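You operate a simulated robot arm through the tools that you are given. There is no shell and no other tool.

You are at the controls of a simulated robot arm. One attempt, no reset.

JOB
Put things in order on the top of the mould bench. At the end: the blue small socket is on the silver plain base plate; the black press weight from the top of the mould bench is on the silver small trivet (marked "1"); the yellow stop block from the top of the mould bench is in the brown pellet purge bin; the black port cap stands on top of the plunger; whatever was shut is shut again. Leave all else as you found it, and nothing knocked over.
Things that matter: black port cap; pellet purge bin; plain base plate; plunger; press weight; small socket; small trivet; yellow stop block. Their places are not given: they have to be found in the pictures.

The check looks at the end state, three seconds after you hand in, the way a careful person would. Anything else that was tipped, shoved, dropped, spilled or broken makes it a failure. A push-on lid holds only when it is set on centred and level and pressed home; a screw cap is set on level and turned clockwise until tight.

ROBOT AND FRAMES
A 5-joint arm with a two-finger parallel gripper, fixed in place. Base frame: the origin is at the foot of the arm, x ahead of it, y to its left, z up; the work surface is at about z = 0. Lengths are in m, angles in rad, forces in N, time in s.
With the tool pointing down near the work surface it reaches from about 0.26 to 0.6 m from the base axis. Its first joint turns from -1.152 to 1.152 rad. The tool tilts only in the upright plane through the base axis and itself; it spins freely about its own axis. Payload 1.57 kg.
The TCP is the grasp point between the finger pads, 0.03 m short of the fingertips. In the tool frame z runs along the fingers and y along their closing line. The gripper opens to 0.08 m. The fingers are 0.017 m wide and 0.012 m thick; the gripper's body (0.04 by 0.082 m) begins 0.08 m behind the TCP.
Orientation is that of the tool frame in the base frame, as [roll, pitch, yaw] about the fixed x, y, z axes, in that order (R = Rz(yaw) Ry(pitch) Rx(roll)). With the fingers straight down and closing along the base's y, the tool's x points along the base's -x, its y along +y and its z along -z.

CONTROLS
- The arm moves only by the tool move_arm. Its argument "rows" is a list of rows, each an object (a shift or turn left out is 0, a gripper value left out holds the last) with "offset": the shift along the tool's x, y, z in m, a list of three; "dr": the turn, a rotation vector about the tool's x, y, z in rad, a list of three; "grip": the finger opening in m, from 0 to 0.08. In form: [{"offset": [tx, ty, tz], "dr": [ax, ay, az], "grip": grip}, ...]. A call has 1 to 20 rows; each row shifts and turns the commanded pose from where the row before left it, along the tool's axes as they then stand. Rows are played at 5 a second. More than 0.05 m and 0.15 rad between two rows, or a gripper value outside its range, and nothing of the call is played. A pose out of reach is approached as far as the arm can. The call stops where the force on the tool passes 40 N (or 10 N more than at its start, if that is more) or the arm is blocked; 0.2 s more then pass. Each finger travels about 0.153 m/s and halts on what it meets, pressing with about 27 N; the grip force reading is that of the motor and also rises with nothing between the fingers. The clock runs only during rows and for 0.2 s after the last one: add rows that do not move to give the fingers time. It gives the time, the measured TCP pose, the force on the tool (base axes), the opening and the grip force at its end, in the units of the frame above (readings bear some noise), with the torque about the TCP (base axes, N m) and any sound that the robot's microphone picked up.
- Cameras (640 x 400 px; columns grow to the right, rows downward): "scene" is fixed at [0.0337, 0.3907, 0.5091]; the picture's right is [-0.75, -0.66, 0.00], its down [-0.45, 0.52, -0.72] and it looks along [0.47, -0.54, -0.69] (base axes); focal length 214 px, centre (320, 200). "wrist" rides on the gripper at [0.072, -0.007, -0.122] in the tool frame; the picture's right is [0.09, 1.00, 0.00], its down [-0.84, 0.08, -0.54] and it looks along [-0.54, 0.05, 0.84] (tool axes); focal length 238 px, centre (320, 200).
- get_image(camera): a new picture of that camera. The clock stands still meanwhile.
- locate(camera, pixels): for up to 12 pixels [column, row] of the newest picture of that camera ("zoom" is the newest enlarged one), the place [x, y, z] in the base frame of the surface seen there, good to about 0.003 m, but the place of the scene camera against the robot may be out by one fixed shift of up to 0.012 m in any direction. The clock stands still meanwhile.
- close_up(camera, box): a new picture of the part [left, top, right, bottom] of that camera's present view, enlarged. The clock stands still meanwhile.
- sign_off(): hands the job in; it is judged then, once.

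Open the gripper and draw the arm clear of the work before you hand the job in, unless the task says otherwise.

The tools are called after ">>>" as name(argument=value, ...) on one line, values as JSON. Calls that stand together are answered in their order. move_arm: Moves the arm, as the interface text tells. Its arguments: {"type":"object","properties":{"rows":{"type":"array"}},"required":["rows"]} The other tools are called the same way: get_image (camera) takes a picture; locate (camera, pixels) gives the place of the surface under pixels of a picture; close_up (camera, box) takes an enlarged picture of a part of a camera's view; sign_off () hands the job in.

At the start:

```text
t: 0.0
ee_pos: [0.4118, 0.1003, 0.2809]
tcp_rot: [-3.142, 0.0, -3.14]
contact_force: [0.7, 0.3, -0.1]
wrist_torque: [0.02, -0.02, 0.0]
width: 0.0796
finger_force: 0.2
```

scene: 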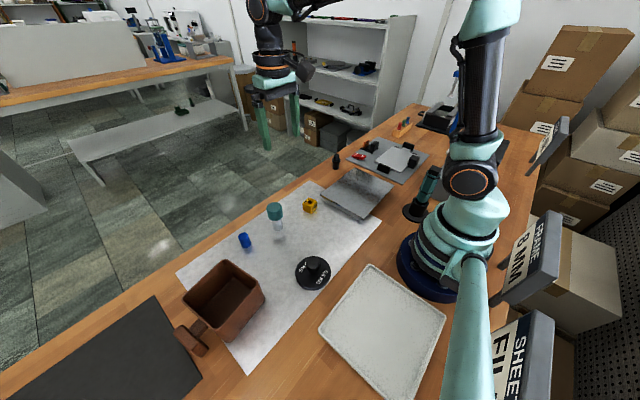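
wrist: 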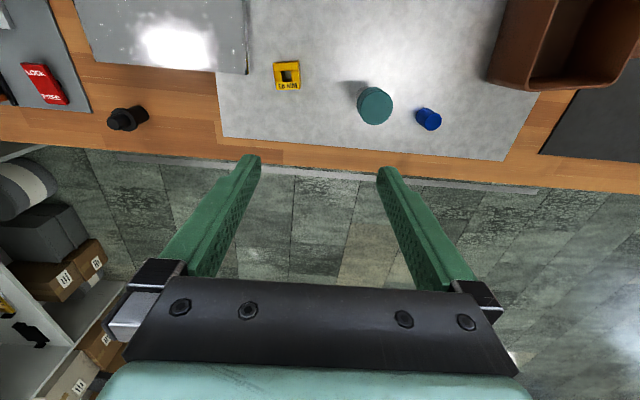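

I see the blue socket (~245,240 scene), the teal-capped vial (275,215), yellow block (310,205), black weight (313,272), bin (225,298). I take enlarged pictures to identify the rest.

>>> close_up(camera="scene", box=[170, 170, 410, 320])

>>> close_up(camera="scene", box=[310, 90, 470, 230])

>>> close_up(camera="wrist", box=[0, 0, 320, 200])

>>> close_up(camera="wrist", box=[320, 0, 640, 200])

```text
2.67 times, centred on (290, 245) of scene
```

zoom: 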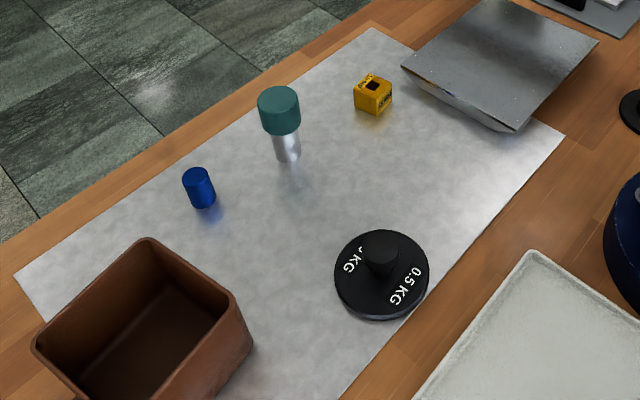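

```text
2.86 times, centred on (390, 160) of scene
```

zoom: 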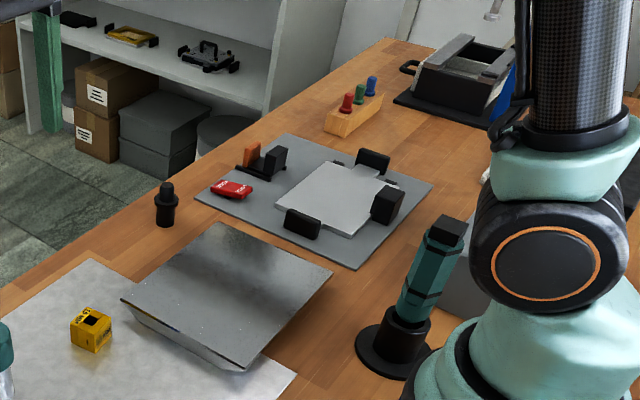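

```text
2.00 times, centred on (160, 100) of wrist
```

zoom: 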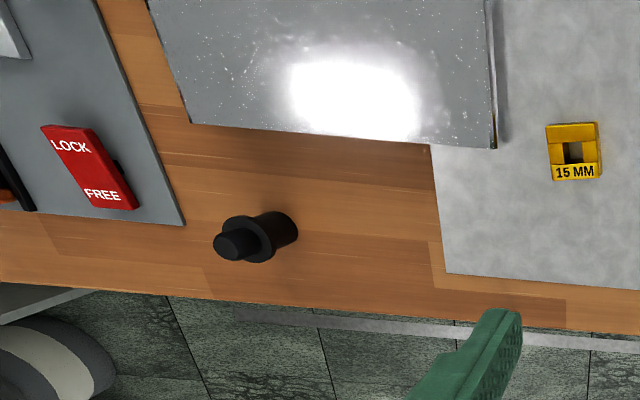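

```text
2.00 times, centred on (480, 100) of wrist
```

zoom: 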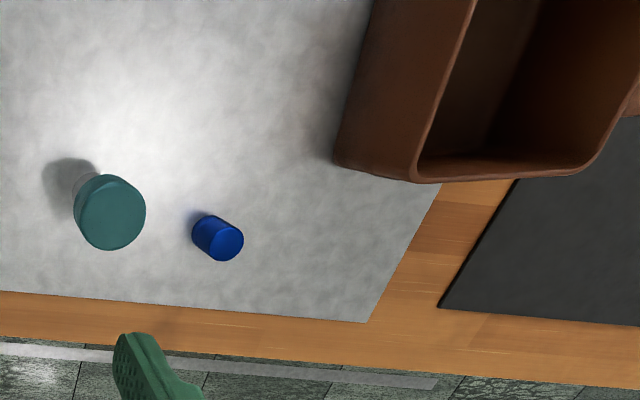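

I look closer at the silver raised plate, the fixture behind it, the black flanged piece, and the areas left and right of the scene.

>>> close_up(camera="scene", box=[310, 150, 410, 230])

>>> close_up(camera="scene", box=[330, 110, 450, 190])

>>> close_up(camera="scene", box=[140, 240, 460, 400])

>>> close_up(camera="scene", box=[380, 90, 480, 170])

>>> close_up(camera="scene", box=[440, 180, 640, 400])

```text
5.00 times, centred on (360, 190) of scene
```

zoom: 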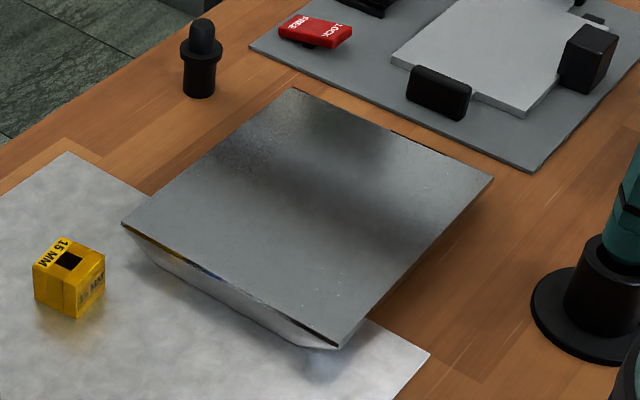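

```text
5.00 times, centred on (390, 150) of scene
```

zoom: 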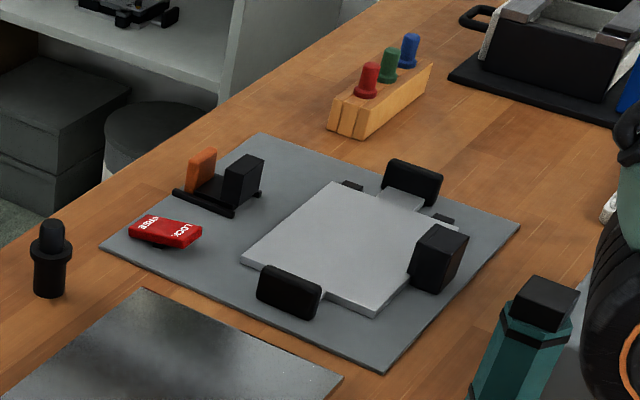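

```text
2.00 times, centred on (300, 320) of scene
```

zoom: 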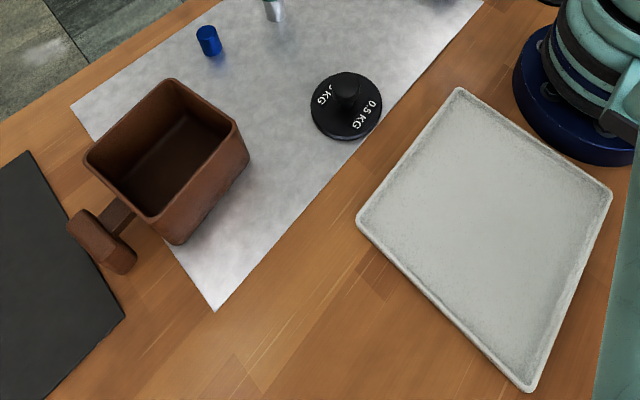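

```text
5.00 times, centred on (430, 130) of scene
```

zoom: 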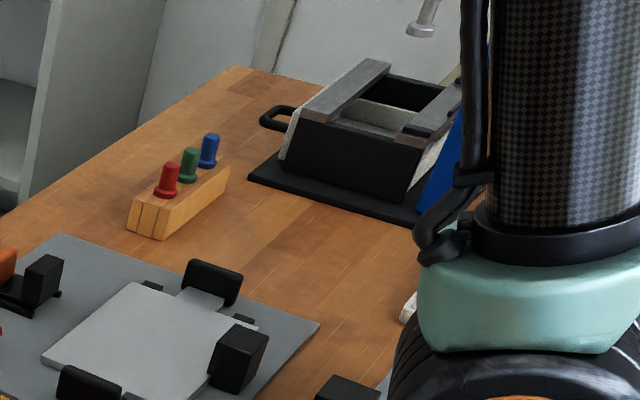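

```text
1.82 times, centred on (540, 290) of scene
```

zoom: 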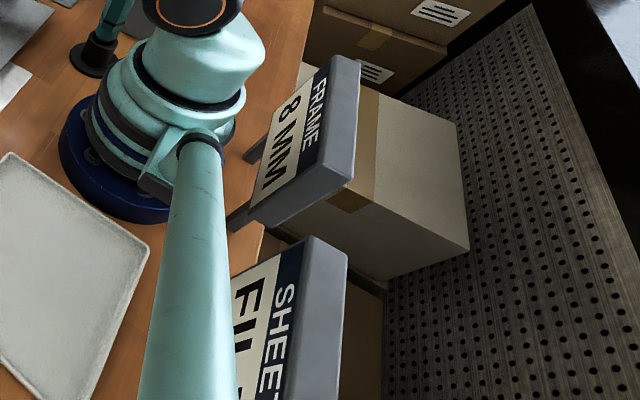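

I locate key points: socket, vial top, yellow block, weight, bin, silver plate corners, black piece.

>>> get_image(camera="scene")

>>> locate(camera="scene", pixels=[[245, 236], [274, 208], [309, 204], [313, 264], [205, 283], [334, 195], [368, 168], [408, 186], [378, 218], [336, 157], [380, 160], [275, 237]])

>>> locate(camera="wrist", pixels=[[429, 113], [375, 100], [288, 65], [243, 73], [217, 70], [85, 55], [150, 40], [115, 122], [45, 85], [600, 60], [450, 60], [590, 120]])

```text
taken
```

scene: 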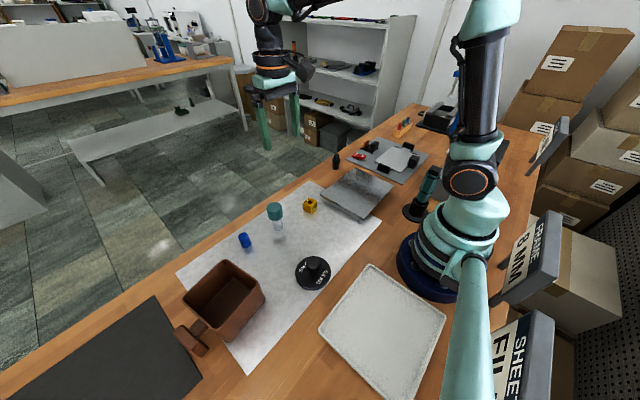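

```text
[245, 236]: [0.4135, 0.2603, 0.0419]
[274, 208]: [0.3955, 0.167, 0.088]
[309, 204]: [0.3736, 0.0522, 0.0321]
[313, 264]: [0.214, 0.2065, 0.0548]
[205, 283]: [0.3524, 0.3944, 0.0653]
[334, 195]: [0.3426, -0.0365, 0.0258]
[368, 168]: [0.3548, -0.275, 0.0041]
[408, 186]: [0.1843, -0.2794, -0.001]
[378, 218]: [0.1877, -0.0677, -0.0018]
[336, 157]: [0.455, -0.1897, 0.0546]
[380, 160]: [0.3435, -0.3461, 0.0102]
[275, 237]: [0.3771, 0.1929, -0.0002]
```

```text
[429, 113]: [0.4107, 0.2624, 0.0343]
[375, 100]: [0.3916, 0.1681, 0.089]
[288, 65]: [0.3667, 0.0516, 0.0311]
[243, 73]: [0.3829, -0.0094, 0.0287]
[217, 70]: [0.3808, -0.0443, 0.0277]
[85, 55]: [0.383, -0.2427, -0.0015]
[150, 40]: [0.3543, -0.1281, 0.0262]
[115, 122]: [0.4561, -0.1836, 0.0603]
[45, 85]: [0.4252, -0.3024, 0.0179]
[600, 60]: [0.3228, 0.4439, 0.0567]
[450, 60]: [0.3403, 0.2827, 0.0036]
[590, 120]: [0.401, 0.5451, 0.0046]
```

The silver trapezoid is about 0.027 high; the trivet marked "1" and the plates aren't clear yet. I raise the arm a bit and swing toward y = -0.15 to look with the wrist camera.

>>> move_arm(rows=[{"offset": [0.02, -0.04, -0.02]}, {"offset": [0.02, -0.04, -0.02]}, {"offset": [0.02, -0.04, -0.01]}, {"offset": [0, -0.045, 0]}, {"offset": [0, -0.045, 0]}, {"offset": [0, -0.04, 0]}, {}, {}])

>>> get_image(camera="wrist")

>>> get_image(camera="scene")

```text
t: 1.8
ee_pos: [0.3534, -0.1515, 0.3304]
tcp_rot: [-3.141, -0.002, -3.141]
contact_force: [-0.1, -0.5, 0.5]
wrist_torque: [0.01, -0.03, 0.01]
width: 0.0798
finger_force: 0.2
```

```text
taken
```

wrist: 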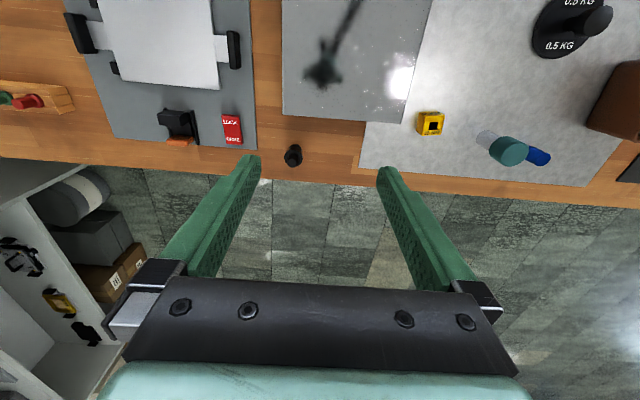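

```text
taken
```

scene: 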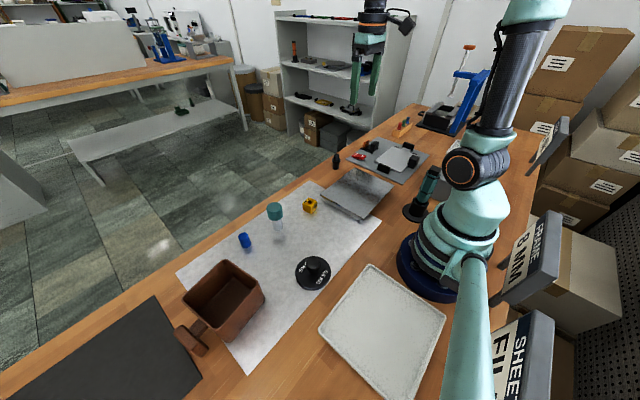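

The view needs to reach the area nearer the base, so I spin the tool about its own axis to look back toward the base.

>>> move_arm(rows=[{"dr": [0, 0, 0.15]}, {"dr": [0, 0, 0.15]}, {"dr": [0, 0, 0.15]}, {"dr": [0, 0, 0.15]}, {"dr": [0, 0, 0.15]}, {"dr": [0, 0, 0.15]}, {"dr": [0, 0, 0.15]}, {"dr": [0, 0, 0.15]}, {"dr": [0, 0, 0.15]}, {"dr": [0, 0, 0.15]}, {"dr": [0, 0, 0.15]}, {"dr": [0, 0, 0.15]}, {"dr": [0, 0, 0.15]}, {"dr": [0, 0, 0.15]}, {"dr": [0, 0, 0.15]}, {"dr": [0, 0, 0.15]}, {"dr": [0, 0, 0.15]}, {"dr": [0, 0, 0.15]}, {"dr": [0, 0, 0.15]}, {"dr": [0, 0, 0.15]}])

>>> get_image(camera="wrist")

```text
t: 6.0
ee_pos: [0.3538, -0.1505, 0.3302]
tcp_rot: [-3.141, 0.002, 0.141]
contact_force: [0.2, 0.6, -0.4]
wrist_torque: [0.01, 0.0, 0.01]
width: 0.08
finger_force: 0.1
```

```text
taken
```

wrist: 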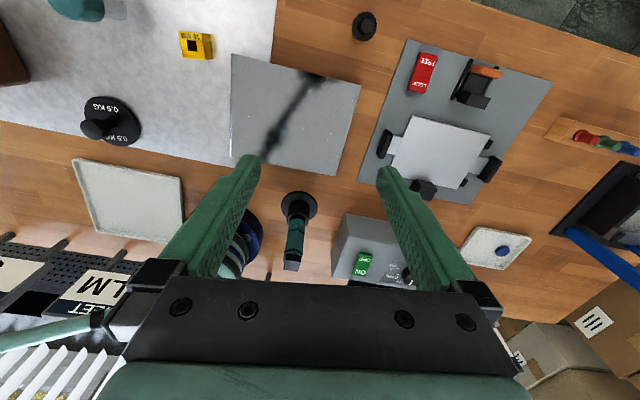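

New objects appear: a grey box with a green label (365,265), a small white tray with a blue item (497,247), a teal-handled tool on a stand (297,220). I enlarge these.

>>> close_up(camera="wrist", box=[320, 200, 440, 300])

>>> close_up(camera="wrist", box=[440, 200, 560, 290])

>>> close_up(camera="wrist", box=[350, 30, 550, 210])

>>> close_up(camera="wrist", box=[540, 100, 640, 280])

>>> close_up(camera="wrist", box=[220, 150, 340, 290])

>>> close_up(camera="wrist", box=[220, 40, 380, 180])

```text
4.00 times, centred on (380, 250) of wrist
```

zoom: 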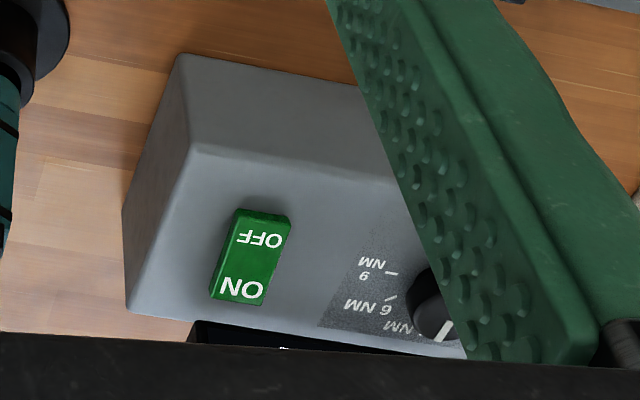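

```text
4.44 times, centred on (500, 245) of wrist
```

zoom: 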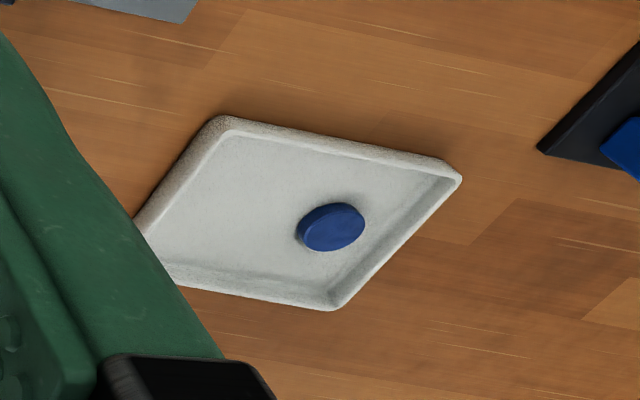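

```text
2.22 times, centred on (450, 120) of wrist
```

zoom: 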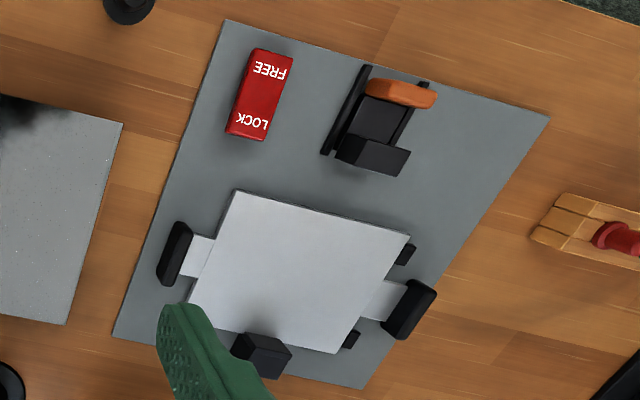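

```text
2.22 times, centred on (590, 190) of wrist
```

zoom: 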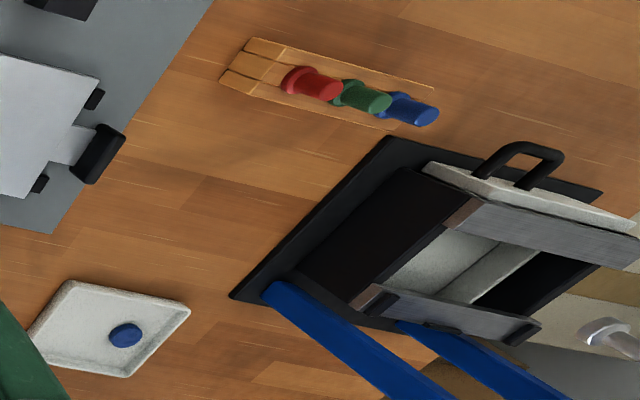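

```text
2.86 times, centred on (280, 220) of wrist
```

zoom: 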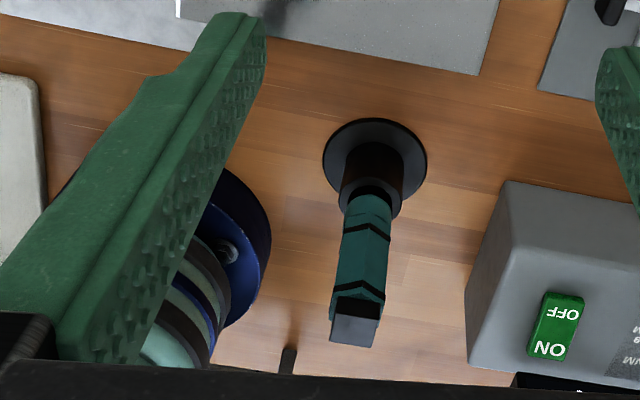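

```text
2.86 times, centred on (300, 110) of wrist
```

zoom: 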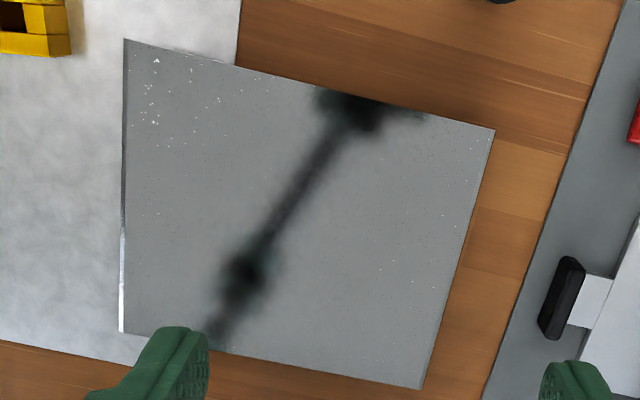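

I locate a number of points in this wrist picture to build a map.

>>> locate(camera="wrist", pixels=[[232, 55], [231, 155], [360, 86], [335, 175], [275, 120], [364, 20], [365, 235], [430, 155], [424, 70], [497, 247], [297, 205], [130, 190]])

>>> locate(camera="wrist", pixels=[[480, 85], [385, 143], [490, 168], [422, 188], [405, 50], [545, 90], [285, 95], [265, 140], [590, 135], [600, 190], [110, 120], [196, 45]])

```text
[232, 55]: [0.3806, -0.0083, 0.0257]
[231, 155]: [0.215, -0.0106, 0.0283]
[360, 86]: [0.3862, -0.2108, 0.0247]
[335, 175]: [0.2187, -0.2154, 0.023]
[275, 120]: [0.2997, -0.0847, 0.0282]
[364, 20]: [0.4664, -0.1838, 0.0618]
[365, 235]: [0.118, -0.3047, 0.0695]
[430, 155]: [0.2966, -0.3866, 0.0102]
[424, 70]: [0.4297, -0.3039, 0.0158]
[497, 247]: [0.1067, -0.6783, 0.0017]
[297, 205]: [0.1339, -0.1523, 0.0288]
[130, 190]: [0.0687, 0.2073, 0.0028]
```

```text
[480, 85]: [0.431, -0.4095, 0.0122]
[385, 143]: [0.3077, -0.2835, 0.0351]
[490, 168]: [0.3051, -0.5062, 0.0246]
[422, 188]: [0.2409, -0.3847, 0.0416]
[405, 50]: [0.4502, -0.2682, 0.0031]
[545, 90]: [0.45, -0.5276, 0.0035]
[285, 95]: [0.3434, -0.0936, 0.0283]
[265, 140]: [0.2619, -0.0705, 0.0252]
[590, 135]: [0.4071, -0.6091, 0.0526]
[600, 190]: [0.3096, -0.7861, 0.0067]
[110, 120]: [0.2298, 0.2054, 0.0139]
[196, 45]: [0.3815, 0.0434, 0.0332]
```

Next I survey the left side (y > 0.3): swing the arm over there with the camera facing back toward the base, and then outward.

>>> move_arm(rows=[{"offset": [0, -0.045, 0]}, {"offset": [0, -0.045, 0]}, {"offset": [0, -0.045, 0]}, {"offset": [0, -0.045, 0]}, {"offset": [0, -0.045, 0]}, {"offset": [0, -0.045, 0]}, {"offset": [0, -0.045, 0]}, {"offset": [0, -0.045, 0]}, {"offset": [0, -0.045, 0]}, {"offset": [0, -0.045, 0]}, {}, {}])

>>> get_image(camera="wrist")

>>> get_image(camera="scene")

```text
t: 8.6
ee_pos: [0.3307, 0.0038, 0.3314]
tcp_rot: [3.141, 0.001, 0.144]
contact_force: [0.2, 0.5, -0.2]
wrist_torque: [0.03, -0.01, -0.02]
width: 0.08
finger_force: 0.0
out of reach, approached as far as the arm can: row 4, 5, 6, 7, 8, 9, 10
```

```text
taken
```

wrist: 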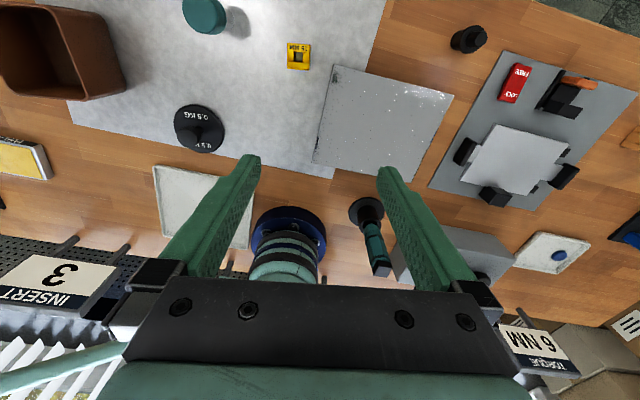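

```text
taken
```

scene: 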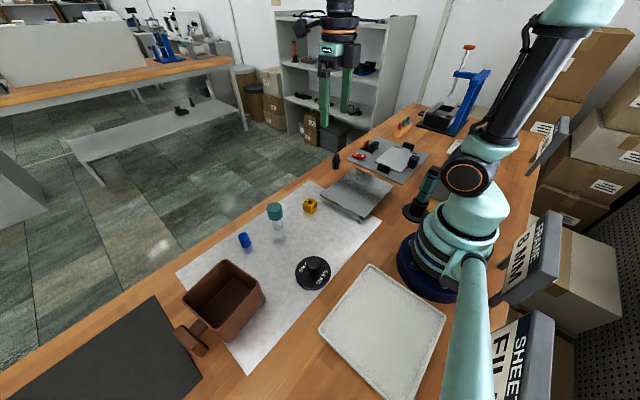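

The spin seems limited at this side. Signs appear ("INSERT 3", "TORQUE 6 NM", and a yellow one at left (20,160)); I enlarge them before moving on.

>>> close_up(camera="wrist", box=[0, 120, 120, 320])

>>> close_up(camera="wrist", box=[290, 50, 640, 290])

>>> close_up(camera="wrist", box=[430, 0, 640, 210])

```text
2.00 times, centred on (60, 220) of wrist
```

zoom: 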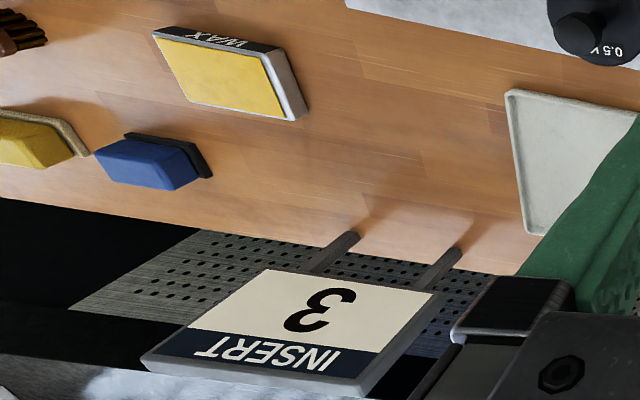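

```text
1.67 times, centred on (465, 170) of wrist
```

zoom: 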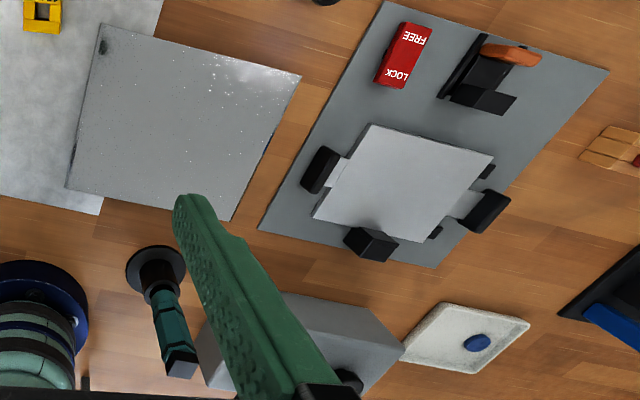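

```text
1.90 times, centred on (535, 105) of wrist
```

zoom: 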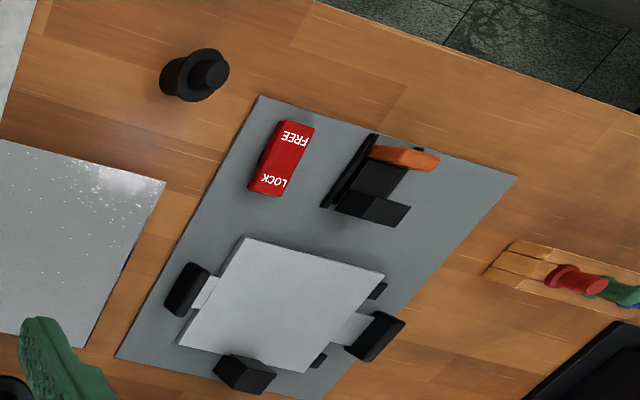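

I spin the tool back to the original orientation first, then see where the commanded pose lies.

>>> move_arm(rows=[{"dr": [0, 0, -0.15]}, {"dr": [0, 0, -0.15]}, {"dr": [0, 0, -0.15]}, {"dr": [0, 0, -0.15]}, {"dr": [0, 0, -0.15]}, {"dr": [0, 0, -0.15]}, {"dr": [0, 0, -0.15]}, {"dr": [0, 0, -0.15]}, {"dr": [0, 0, -0.15]}, {"dr": [0, 0, -0.15]}])

>>> get_image(camera="wrist")

```text
t: 10.8
ee_pos: [0.331, 0.0049, 0.3298]
tcp_rot: [-3.141, 0.001, 1.646]
contact_force: [-1.2, 0.7, 0.6]
wrist_torque: [-0.04, -0.04, 0.0]
width: 0.0799
finger_force: 0.0
```

```text
taken
```

wrist: 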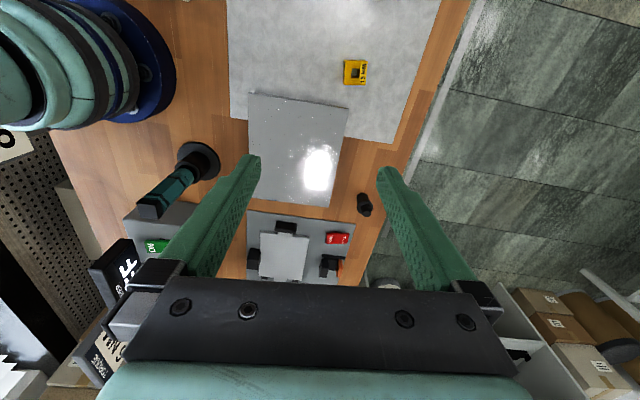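

The spin is at yaw 1.646 now and the camera looks toward -y. I move closer to the fixture with the LOCK/FREE lever to see it in detail.

>>> move_arm(rows=[{"offset": [-0.0404, -0.009, 0.022]}, {"offset": [-0.0404, -0.009, 0.022]}, {"offset": [-0.0404, -0.009, 0.022]}, {"offset": [-0.0404, -0.009, 0.022]}, {"offset": [-0.0404, -0.009, 0.022]}, {}, {}])

>>> get_image(camera="wrist")

```text
t: 12.4
ee_pos: [0.3012, -0.2029, 0.2192]
tcp_rot: [3.141, 0.0, 1.645]
contact_force: [-0.4, -0.2, -0.7]
wrist_torque: [-0.02, -0.01, 0.0]
width: 0.08
finger_force: 0.0
```

```text
taken
```

wrist: 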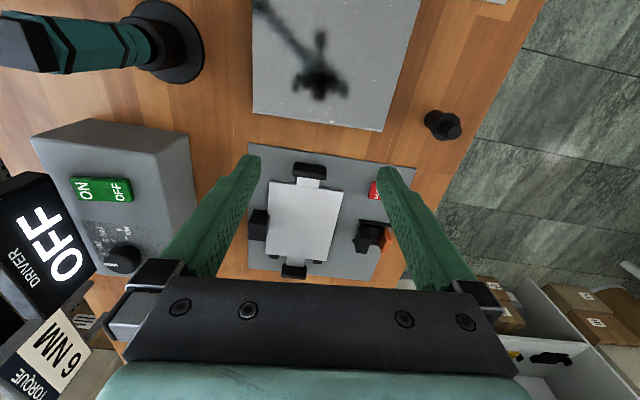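

I enlarge the fixture and the black flanged piece.

>>> close_up(camera="wrist", box=[240, 140, 420, 290])

>>> close_up(camera="wrist", box=[400, 90, 480, 150])

>>> close_up(camera="wrist", box=[240, 0, 430, 140])

>>> close_up(camera="wrist", box=[0, 100, 220, 300])

```text
2.67 times, centred on (330, 215) of wrist
```

zoom: 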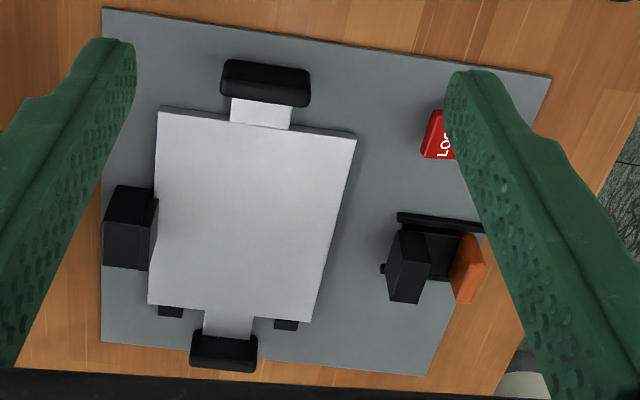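

```text
6.67 times, centred on (440, 120) of wrist
```

zoom: 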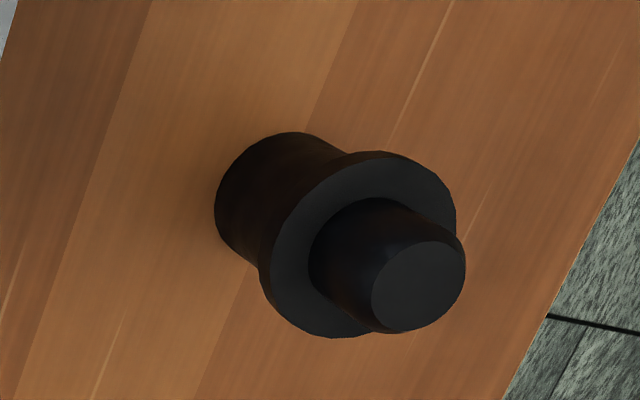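

```text
2.86 times, centred on (335, 70) of wrist
```

zoom: 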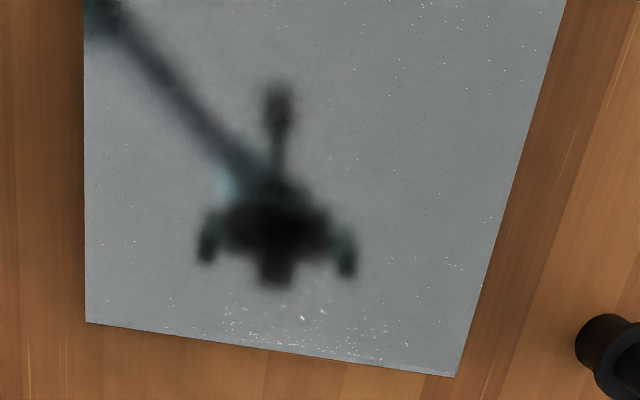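

```text
2.00 times, centred on (110, 200) of wrist
```

zoom: 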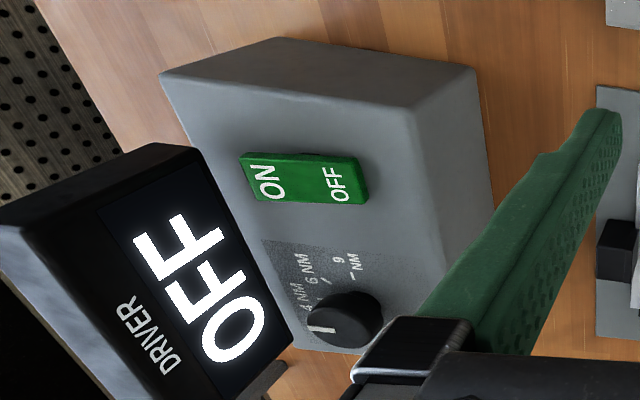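

I enlarge the edge of the silver slab from the scene camera, and other details there.

>>> close_up(camera="scene", box=[316, 188, 372, 224])

>>> close_up(camera="scene", box=[355, 165, 400, 195])

>>> close_up(camera="scene", box=[230, 190, 330, 255])

>>> close_up(camera="scene", box=[160, 250, 280, 370])

```text
11.11 times, centred on (344, 206) of scene
```

zoom: 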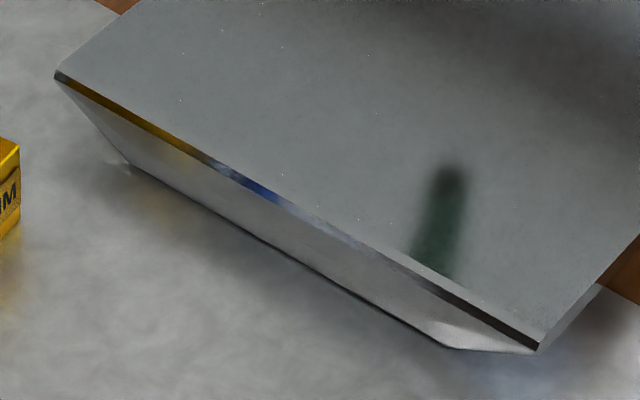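

```text
13.33 times, centred on (378, 180) of scene
```

zoom: 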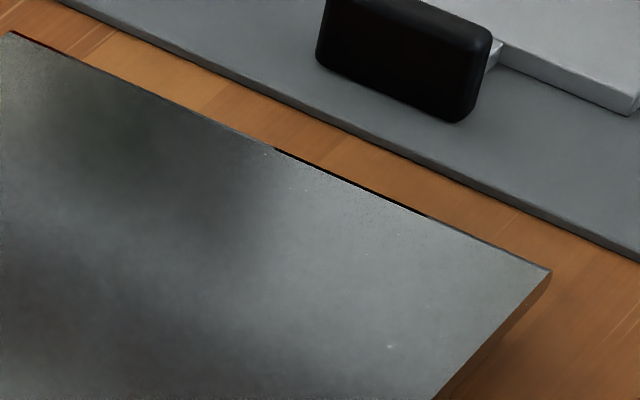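

```text
6.15 times, centred on (280, 222) of scene
```

zoom: 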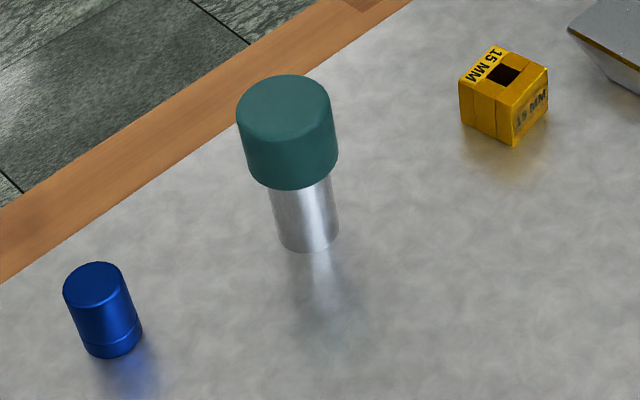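

```text
3.33 times, centred on (220, 310) of scene
```

zoom: 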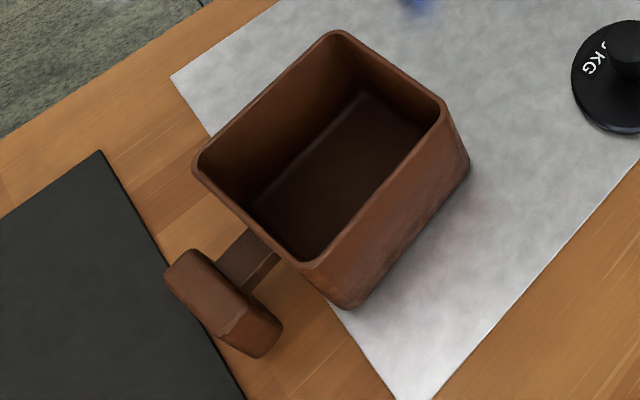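

The slab looks like a solid chamfered plate (plain base plate candidate), the teal-headed silver rod likely the plunger. The trivet "1" is still missing, so I survey the left side, with the camera turned toward +y.

>>> move_arm(rows=[{"offset": [0.0399, 0.003, -0.011]}, {"offset": [0.0399, 0.003, -0.011]}, {"offset": [0.0399, 0.003, -0.011]}, {"offset": [0.0399, 0.003, -0.011]}, {"offset": [0.0399, 0.003, -0.011]}, {"offset": [0.0399, 0.003, -0.011]}, {"offset": [0.0399, 0.003, -0.011]}, {"offset": [0.0399, 0.003, -0.011]}, {"offset": [0.0399, 0.003, -0.011]}, {"offset": [0.0399, 0.003, -0.011]}, {"dr": [0, 0, -0.15]}, {"dr": [0, 0, -0.15]}, {"dr": [0, 0, -0.15]}, {"dr": [0, 0, -0.15]}, {"dr": [0, 0, -0.15]}, {"dr": [0, 0, -0.15]}, {"dr": [0, 0, -0.15]}, {"dr": [0, 0, -0.15]}, {"dr": [0, 0, -0.15]}, {"dr": [0, 0, -0.15]}])

>>> get_image(camera="wrist")

>>> move_arm(rows=[{"dr": [0, 0, -0.15]}, {"dr": [0, 0, -0.15]}, {"dr": [0, 0, -0.15]}, {"dr": [0, 0, -0.15]}, {"dr": [0, 0, -0.15]}, {"dr": [0, 0, -0.15]}, {"dr": [0, 0, -0.15]}, {"dr": [0, 0, -0.15]}, {"dr": [0, 0, -0.15]}, {"dr": [0, 0, -0.15]}])

>>> get_image(camera="wrist")

```text
t: 16.6
ee_pos: [0.3034, 0.2009, 0.3296]
tcp_rot: [-3.141, 0.0, -3.139]
contact_force: [0.0, -0.3, 1.2]
wrist_torque: [0.0, -0.03, 0.01]
width: 0.08
finger_force: 0.0
```

```text
taken
```

wrist: 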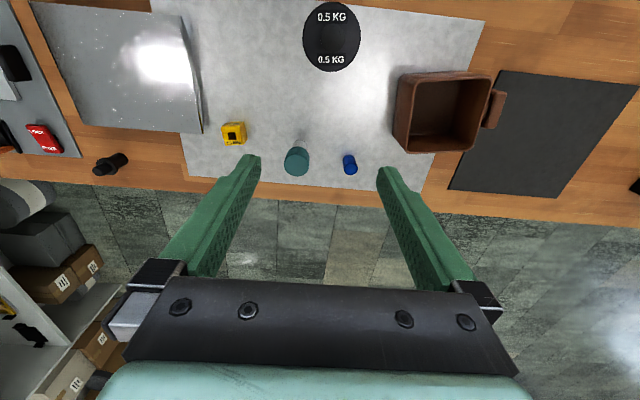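

```text
t: 18.8
ee_pos: [0.302, 0.1987, 0.3284]
tcp_rot: [-3.14, -0.001, -1.639]
contact_force: [-0.4, -0.3, -0.5]
wrist_torque: [0.0, -0.01, 0.04]
width: 0.08
finger_force: 0.1
```

```text
taken
```

wrist: 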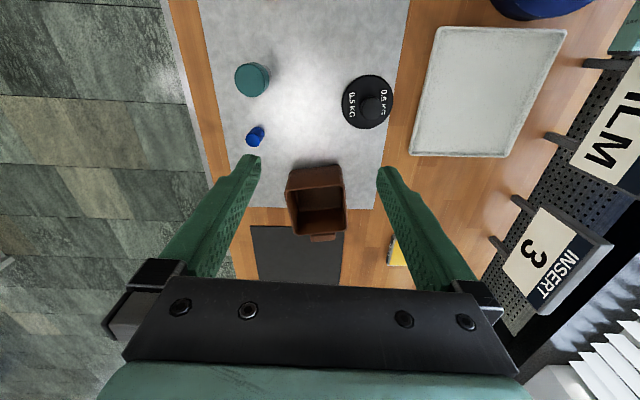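

No trivet on the left either. The likely hidden place is the hatch-like fixture with LOCK/FREE lever at about (0.30,-0.39), so I go there for a close look.

>>> move_arm(rows=[{"offset": [0.0473, -0.0039, 0.0135]}, {"offset": [0.0473, -0.0039, 0.0135]}, {"offset": [0.0473, -0.0039, 0.0135]}, {"offset": [0.0473, -0.0039, 0.0135]}, {"offset": [0.0473, -0.0039, 0.0135]}, {"offset": [0.0473, -0.0039, 0.0135]}, {"offset": [0.0473, -0.0039, 0.0135]}, {"offset": [0.0473, -0.0039, 0.0135]}, {"offset": [0.0473, -0.0039, 0.0135]}, {"offset": [0.0473, -0.0039, 0.0135]}, {"offset": [0.0473, -0.0039, 0.0135]}, {"offset": [0.0473, -0.0039, 0.0135]}, {"dr": [0, 0, 0.15]}, {"dr": [0, 0, 0.15]}, {"dr": [0, 0, 0.15]}, {"dr": [0, 0, 0.15]}, {"dr": [0, 0, 0.15]}, {"dr": [0, 0, 0.15]}, {"dr": [0, 0, 0.15]}, {"dr": [0, 0, 0.15]}])

>>> move_arm(rows=[{"dr": [0, 0, 0.15]}, {"dr": [0, 0, 0.15]}, {}, {}])

>>> get_image(camera="wrist")

>>> close_up(camera="wrist", box=[200, 0, 440, 180])

```text
t: 23.0
ee_pos: [0.3085, -0.369, 0.1679]
tcp_rot: [3.141, 0.0, -2.844]
contact_force: [0.2, -0.4, 0.3]
wrist_torque: [0.03, 0.02, 0.0]
width: 0.0801
finger_force: 0.0
```

```text
t: 24.0
ee_pos: [0.3089, -0.371, 0.1677]
tcp_rot: [3.141, 0.001, -3.141]
contact_force: [0.1, 0.9, 0.1]
wrist_torque: [-0.01, 0.0, 0.0]
width: 0.08
finger_force: 0.0
```

```text
taken
```

wrist: 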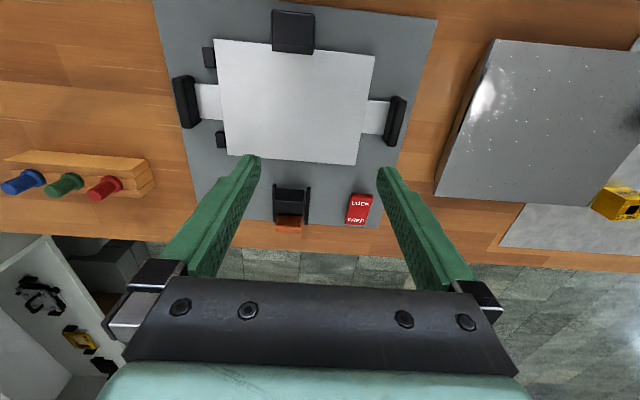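

```text
2.22 times, centred on (320, 90) of wrist
```

zoom: 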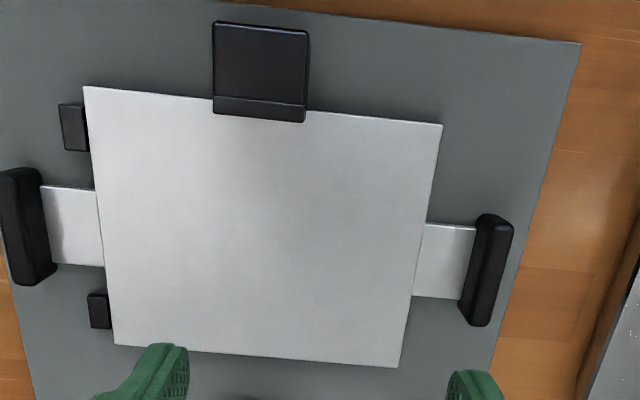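

The plate has tabs with black end grips, and sits among stops. I measure it and enlarge the red lever and toggle.

>>> close_up(camera="wrist", box=[250, 160, 400, 250])

>>> locate(camera="wrist", pixels=[[218, 40], [372, 58], [356, 163], [229, 155], [294, 20], [292, 45], [184, 85], [190, 118], [396, 110], [205, 102], [208, 57], [220, 140]])

>>> locate(camera="wrist", pixels=[[360, 200], [355, 218], [290, 190], [290, 205], [290, 226], [437, 20], [155, 5], [197, 215], [378, 100], [360, 100], [350, 30], [310, 200]])

```text
4.27 times, centred on (325, 205) of wrist
```

zoom: 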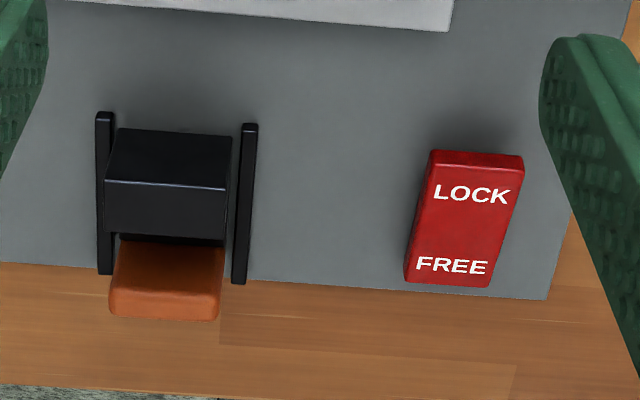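

```text
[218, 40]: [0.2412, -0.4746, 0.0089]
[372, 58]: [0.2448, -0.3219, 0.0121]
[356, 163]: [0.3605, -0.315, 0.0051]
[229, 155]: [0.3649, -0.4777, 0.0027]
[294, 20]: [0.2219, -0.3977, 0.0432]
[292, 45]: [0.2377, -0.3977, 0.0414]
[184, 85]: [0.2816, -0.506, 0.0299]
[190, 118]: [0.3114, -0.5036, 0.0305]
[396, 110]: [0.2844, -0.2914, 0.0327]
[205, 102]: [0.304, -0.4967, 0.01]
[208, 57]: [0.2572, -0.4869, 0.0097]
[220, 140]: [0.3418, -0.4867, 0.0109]
```

```text
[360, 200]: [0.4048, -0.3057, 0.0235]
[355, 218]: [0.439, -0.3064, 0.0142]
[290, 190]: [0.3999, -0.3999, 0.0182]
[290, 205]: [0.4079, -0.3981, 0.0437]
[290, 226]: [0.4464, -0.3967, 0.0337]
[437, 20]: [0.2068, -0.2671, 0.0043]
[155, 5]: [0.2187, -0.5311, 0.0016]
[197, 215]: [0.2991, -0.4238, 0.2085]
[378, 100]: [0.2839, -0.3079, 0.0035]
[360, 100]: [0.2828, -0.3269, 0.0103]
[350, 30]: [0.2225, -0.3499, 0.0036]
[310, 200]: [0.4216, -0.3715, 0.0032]
```

The red rocker's FREE end is low (z 0.014) and LOCK end high (0.0235). Now I turn the camera toward +y here to see the slab's right face and the remaining hidden areas.

>>> move_arm(rows=[{"dr": [0, 0, -0.15]}, {"dr": [0, 0, -0.15]}, {"dr": [0, 0, -0.15]}, {"dr": [0, 0, -0.15]}, {"dr": [0, 0, -0.15]}, {"dr": [0, 0, -0.15]}, {"dr": [0, 0, -0.15]}, {"dr": [0, 0, -0.15]}, {"dr": [0, 0, -0.15]}, {"dr": [0, 0, -0.15]}, {}, {}])

>>> get_image(camera="wrist")

>>> close_up(camera="wrist", box=[240, 80, 400, 280])

```text
t: 26.6
ee_pos: [0.3093, -0.3685, 0.1666]
tcp_rot: [3.141, 0.0, -1.641]
contact_force: [-0.4, -0.2, 0.7]
wrist_torque: [0.01, -0.01, -0.01]
width: 0.0801
finger_force: 0.0
```

```text
taken
```

wrist: 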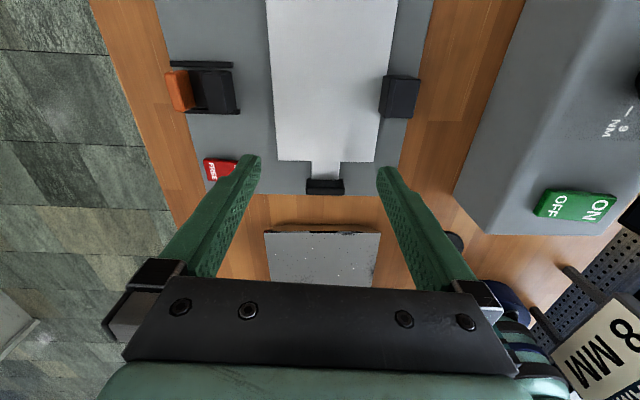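

```text
2.00 times, centred on (320, 180) of wrist
```

zoom: 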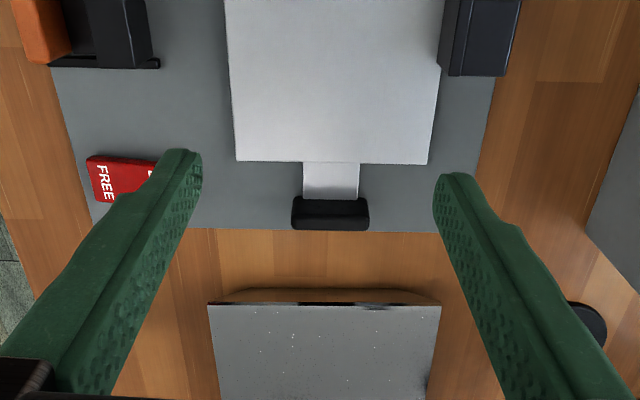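

I zoom in on the slab's near edge at about (320,232).

>>> close_up(camera="wrist", box=[255, 205, 395, 285])

>>> close_up(camera="scene", box=[340, 100, 480, 190])

```text
4.57 times, centred on (325, 245) of wrist
```

zoom: 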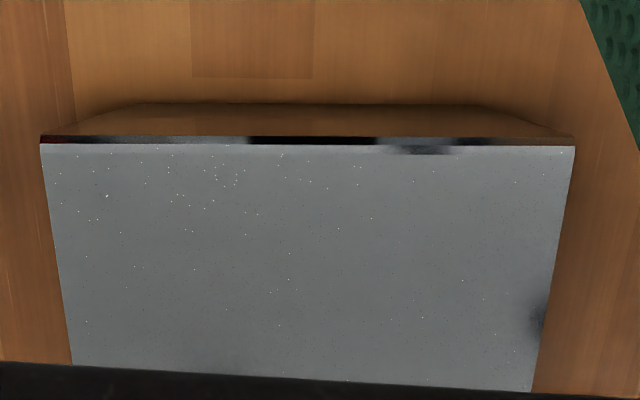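

```text
4.44 times, centred on (410, 145) of scene
```

zoom: 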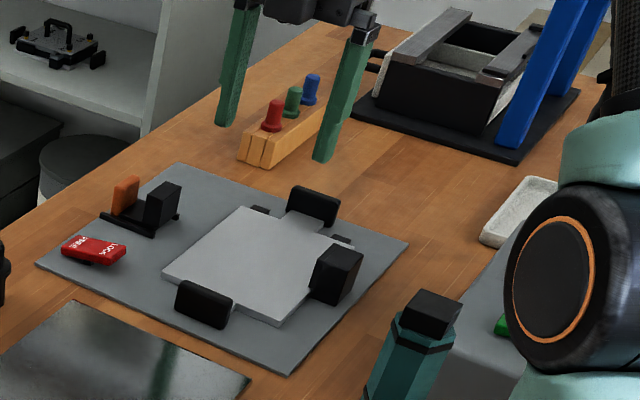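

The slab is a plain solid plate with a mirrored rim. I still have to find the trivet "1": I survey further left (y > 0.4), which has been hidden so far.

>>> move_arm(rows=[{"offset": [-0.045, 0.0069, -0.011]}, {"offset": [-0.045, 0.0069, -0.011]}, {"offset": [-0.045, 0.0069, -0.011]}, {"offset": [-0.045, 0.0069, -0.011]}, {"offset": [-0.045, 0.0069, -0.011]}, {"offset": [-0.045, 0.0069, -0.011]}, {"offset": [-0.045, 0.0069, -0.011]}, {"offset": [-0.045, 0.0069, -0.011]}, {"offset": [-0.045, 0.0069, -0.011]}, {"offset": [-0.045, 0.0069, -0.011]}, {"offset": [-0.045, 0.0069, -0.011]}, {"offset": [-0.045, 0.0069, -0.011]}, {"offset": [-0.045, 0.0069, -0.011]}, {"offset": [-0.045, 0.0069, -0.011]}, {"offset": [-0.045, 0.0069, -0.011]}, {"offset": [-0.045, 0.0069, -0.011]}, {}, {}])

>>> get_image(camera="wrist")

>>> close_up(camera="wrist", box=[240, 100, 400, 290])

>>> get_image(camera="scene")

```text
t: 30.4
ee_pos: [0.2492, 0.355, 0.3433]
tcp_rot: [-3.141, 0.0, -1.642]
contact_force: [0.2, 0.9, 0.4]
wrist_torque: [-0.02, 0.01, 0.02]
width: 0.0802
finger_force: 0.0
```

```text
taken
```

wrist: 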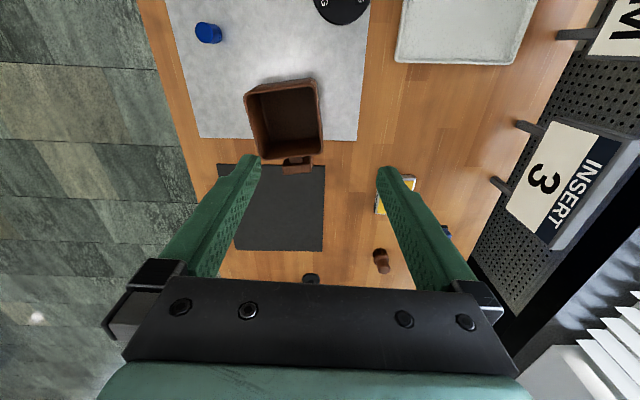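

```text
2.11 times, centred on (320, 195) of wrist
```

zoom: 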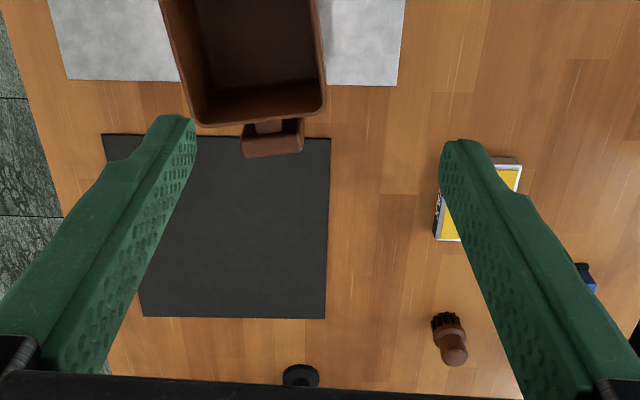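

```text
taken
```

scene: 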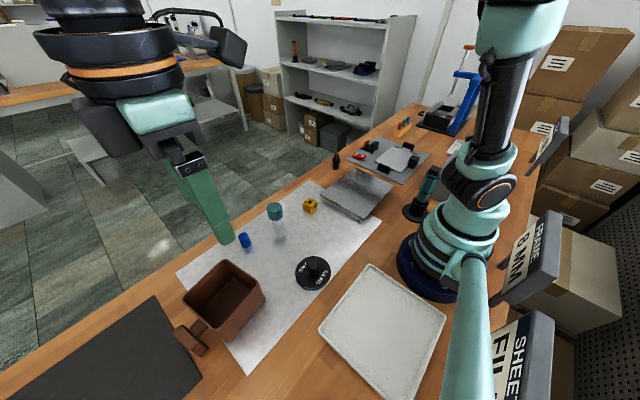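

No trivet in sight here either. I check the inside of the brown bin and the small items in this view by zooming.

>>> close_up(camera="wrist", box=[235, 70, 335, 170])

>>> close_up(camera="wrist", box=[160, 0, 400, 150])

>>> close_up(camera="scene", box=[390, 150, 470, 230])

```text
4.00 times, centred on (285, 120) of wrist
```

zoom: 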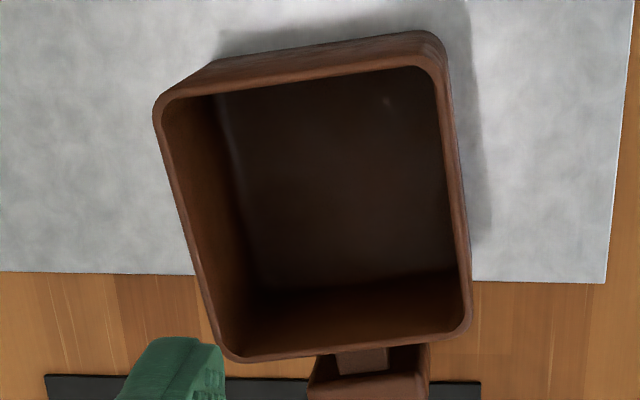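

```text
2.67 times, centred on (280, 75) of wrist
```

zoom: 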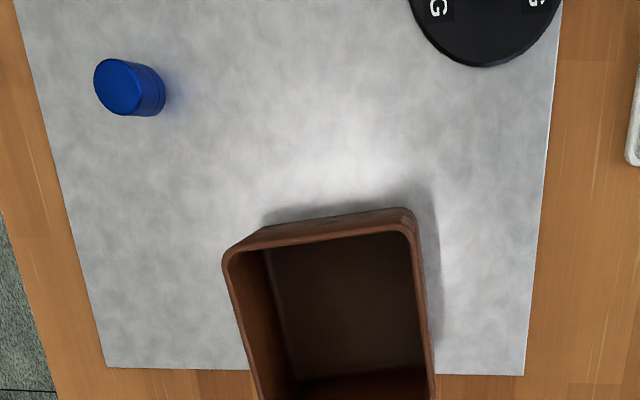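

```text
5.00 times, centred on (430, 190) of scene
```

zoom: 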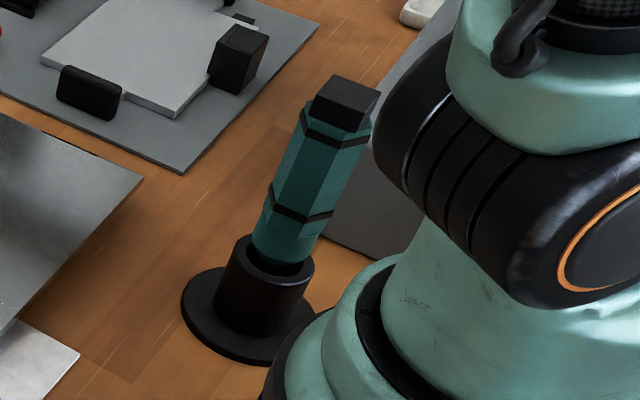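

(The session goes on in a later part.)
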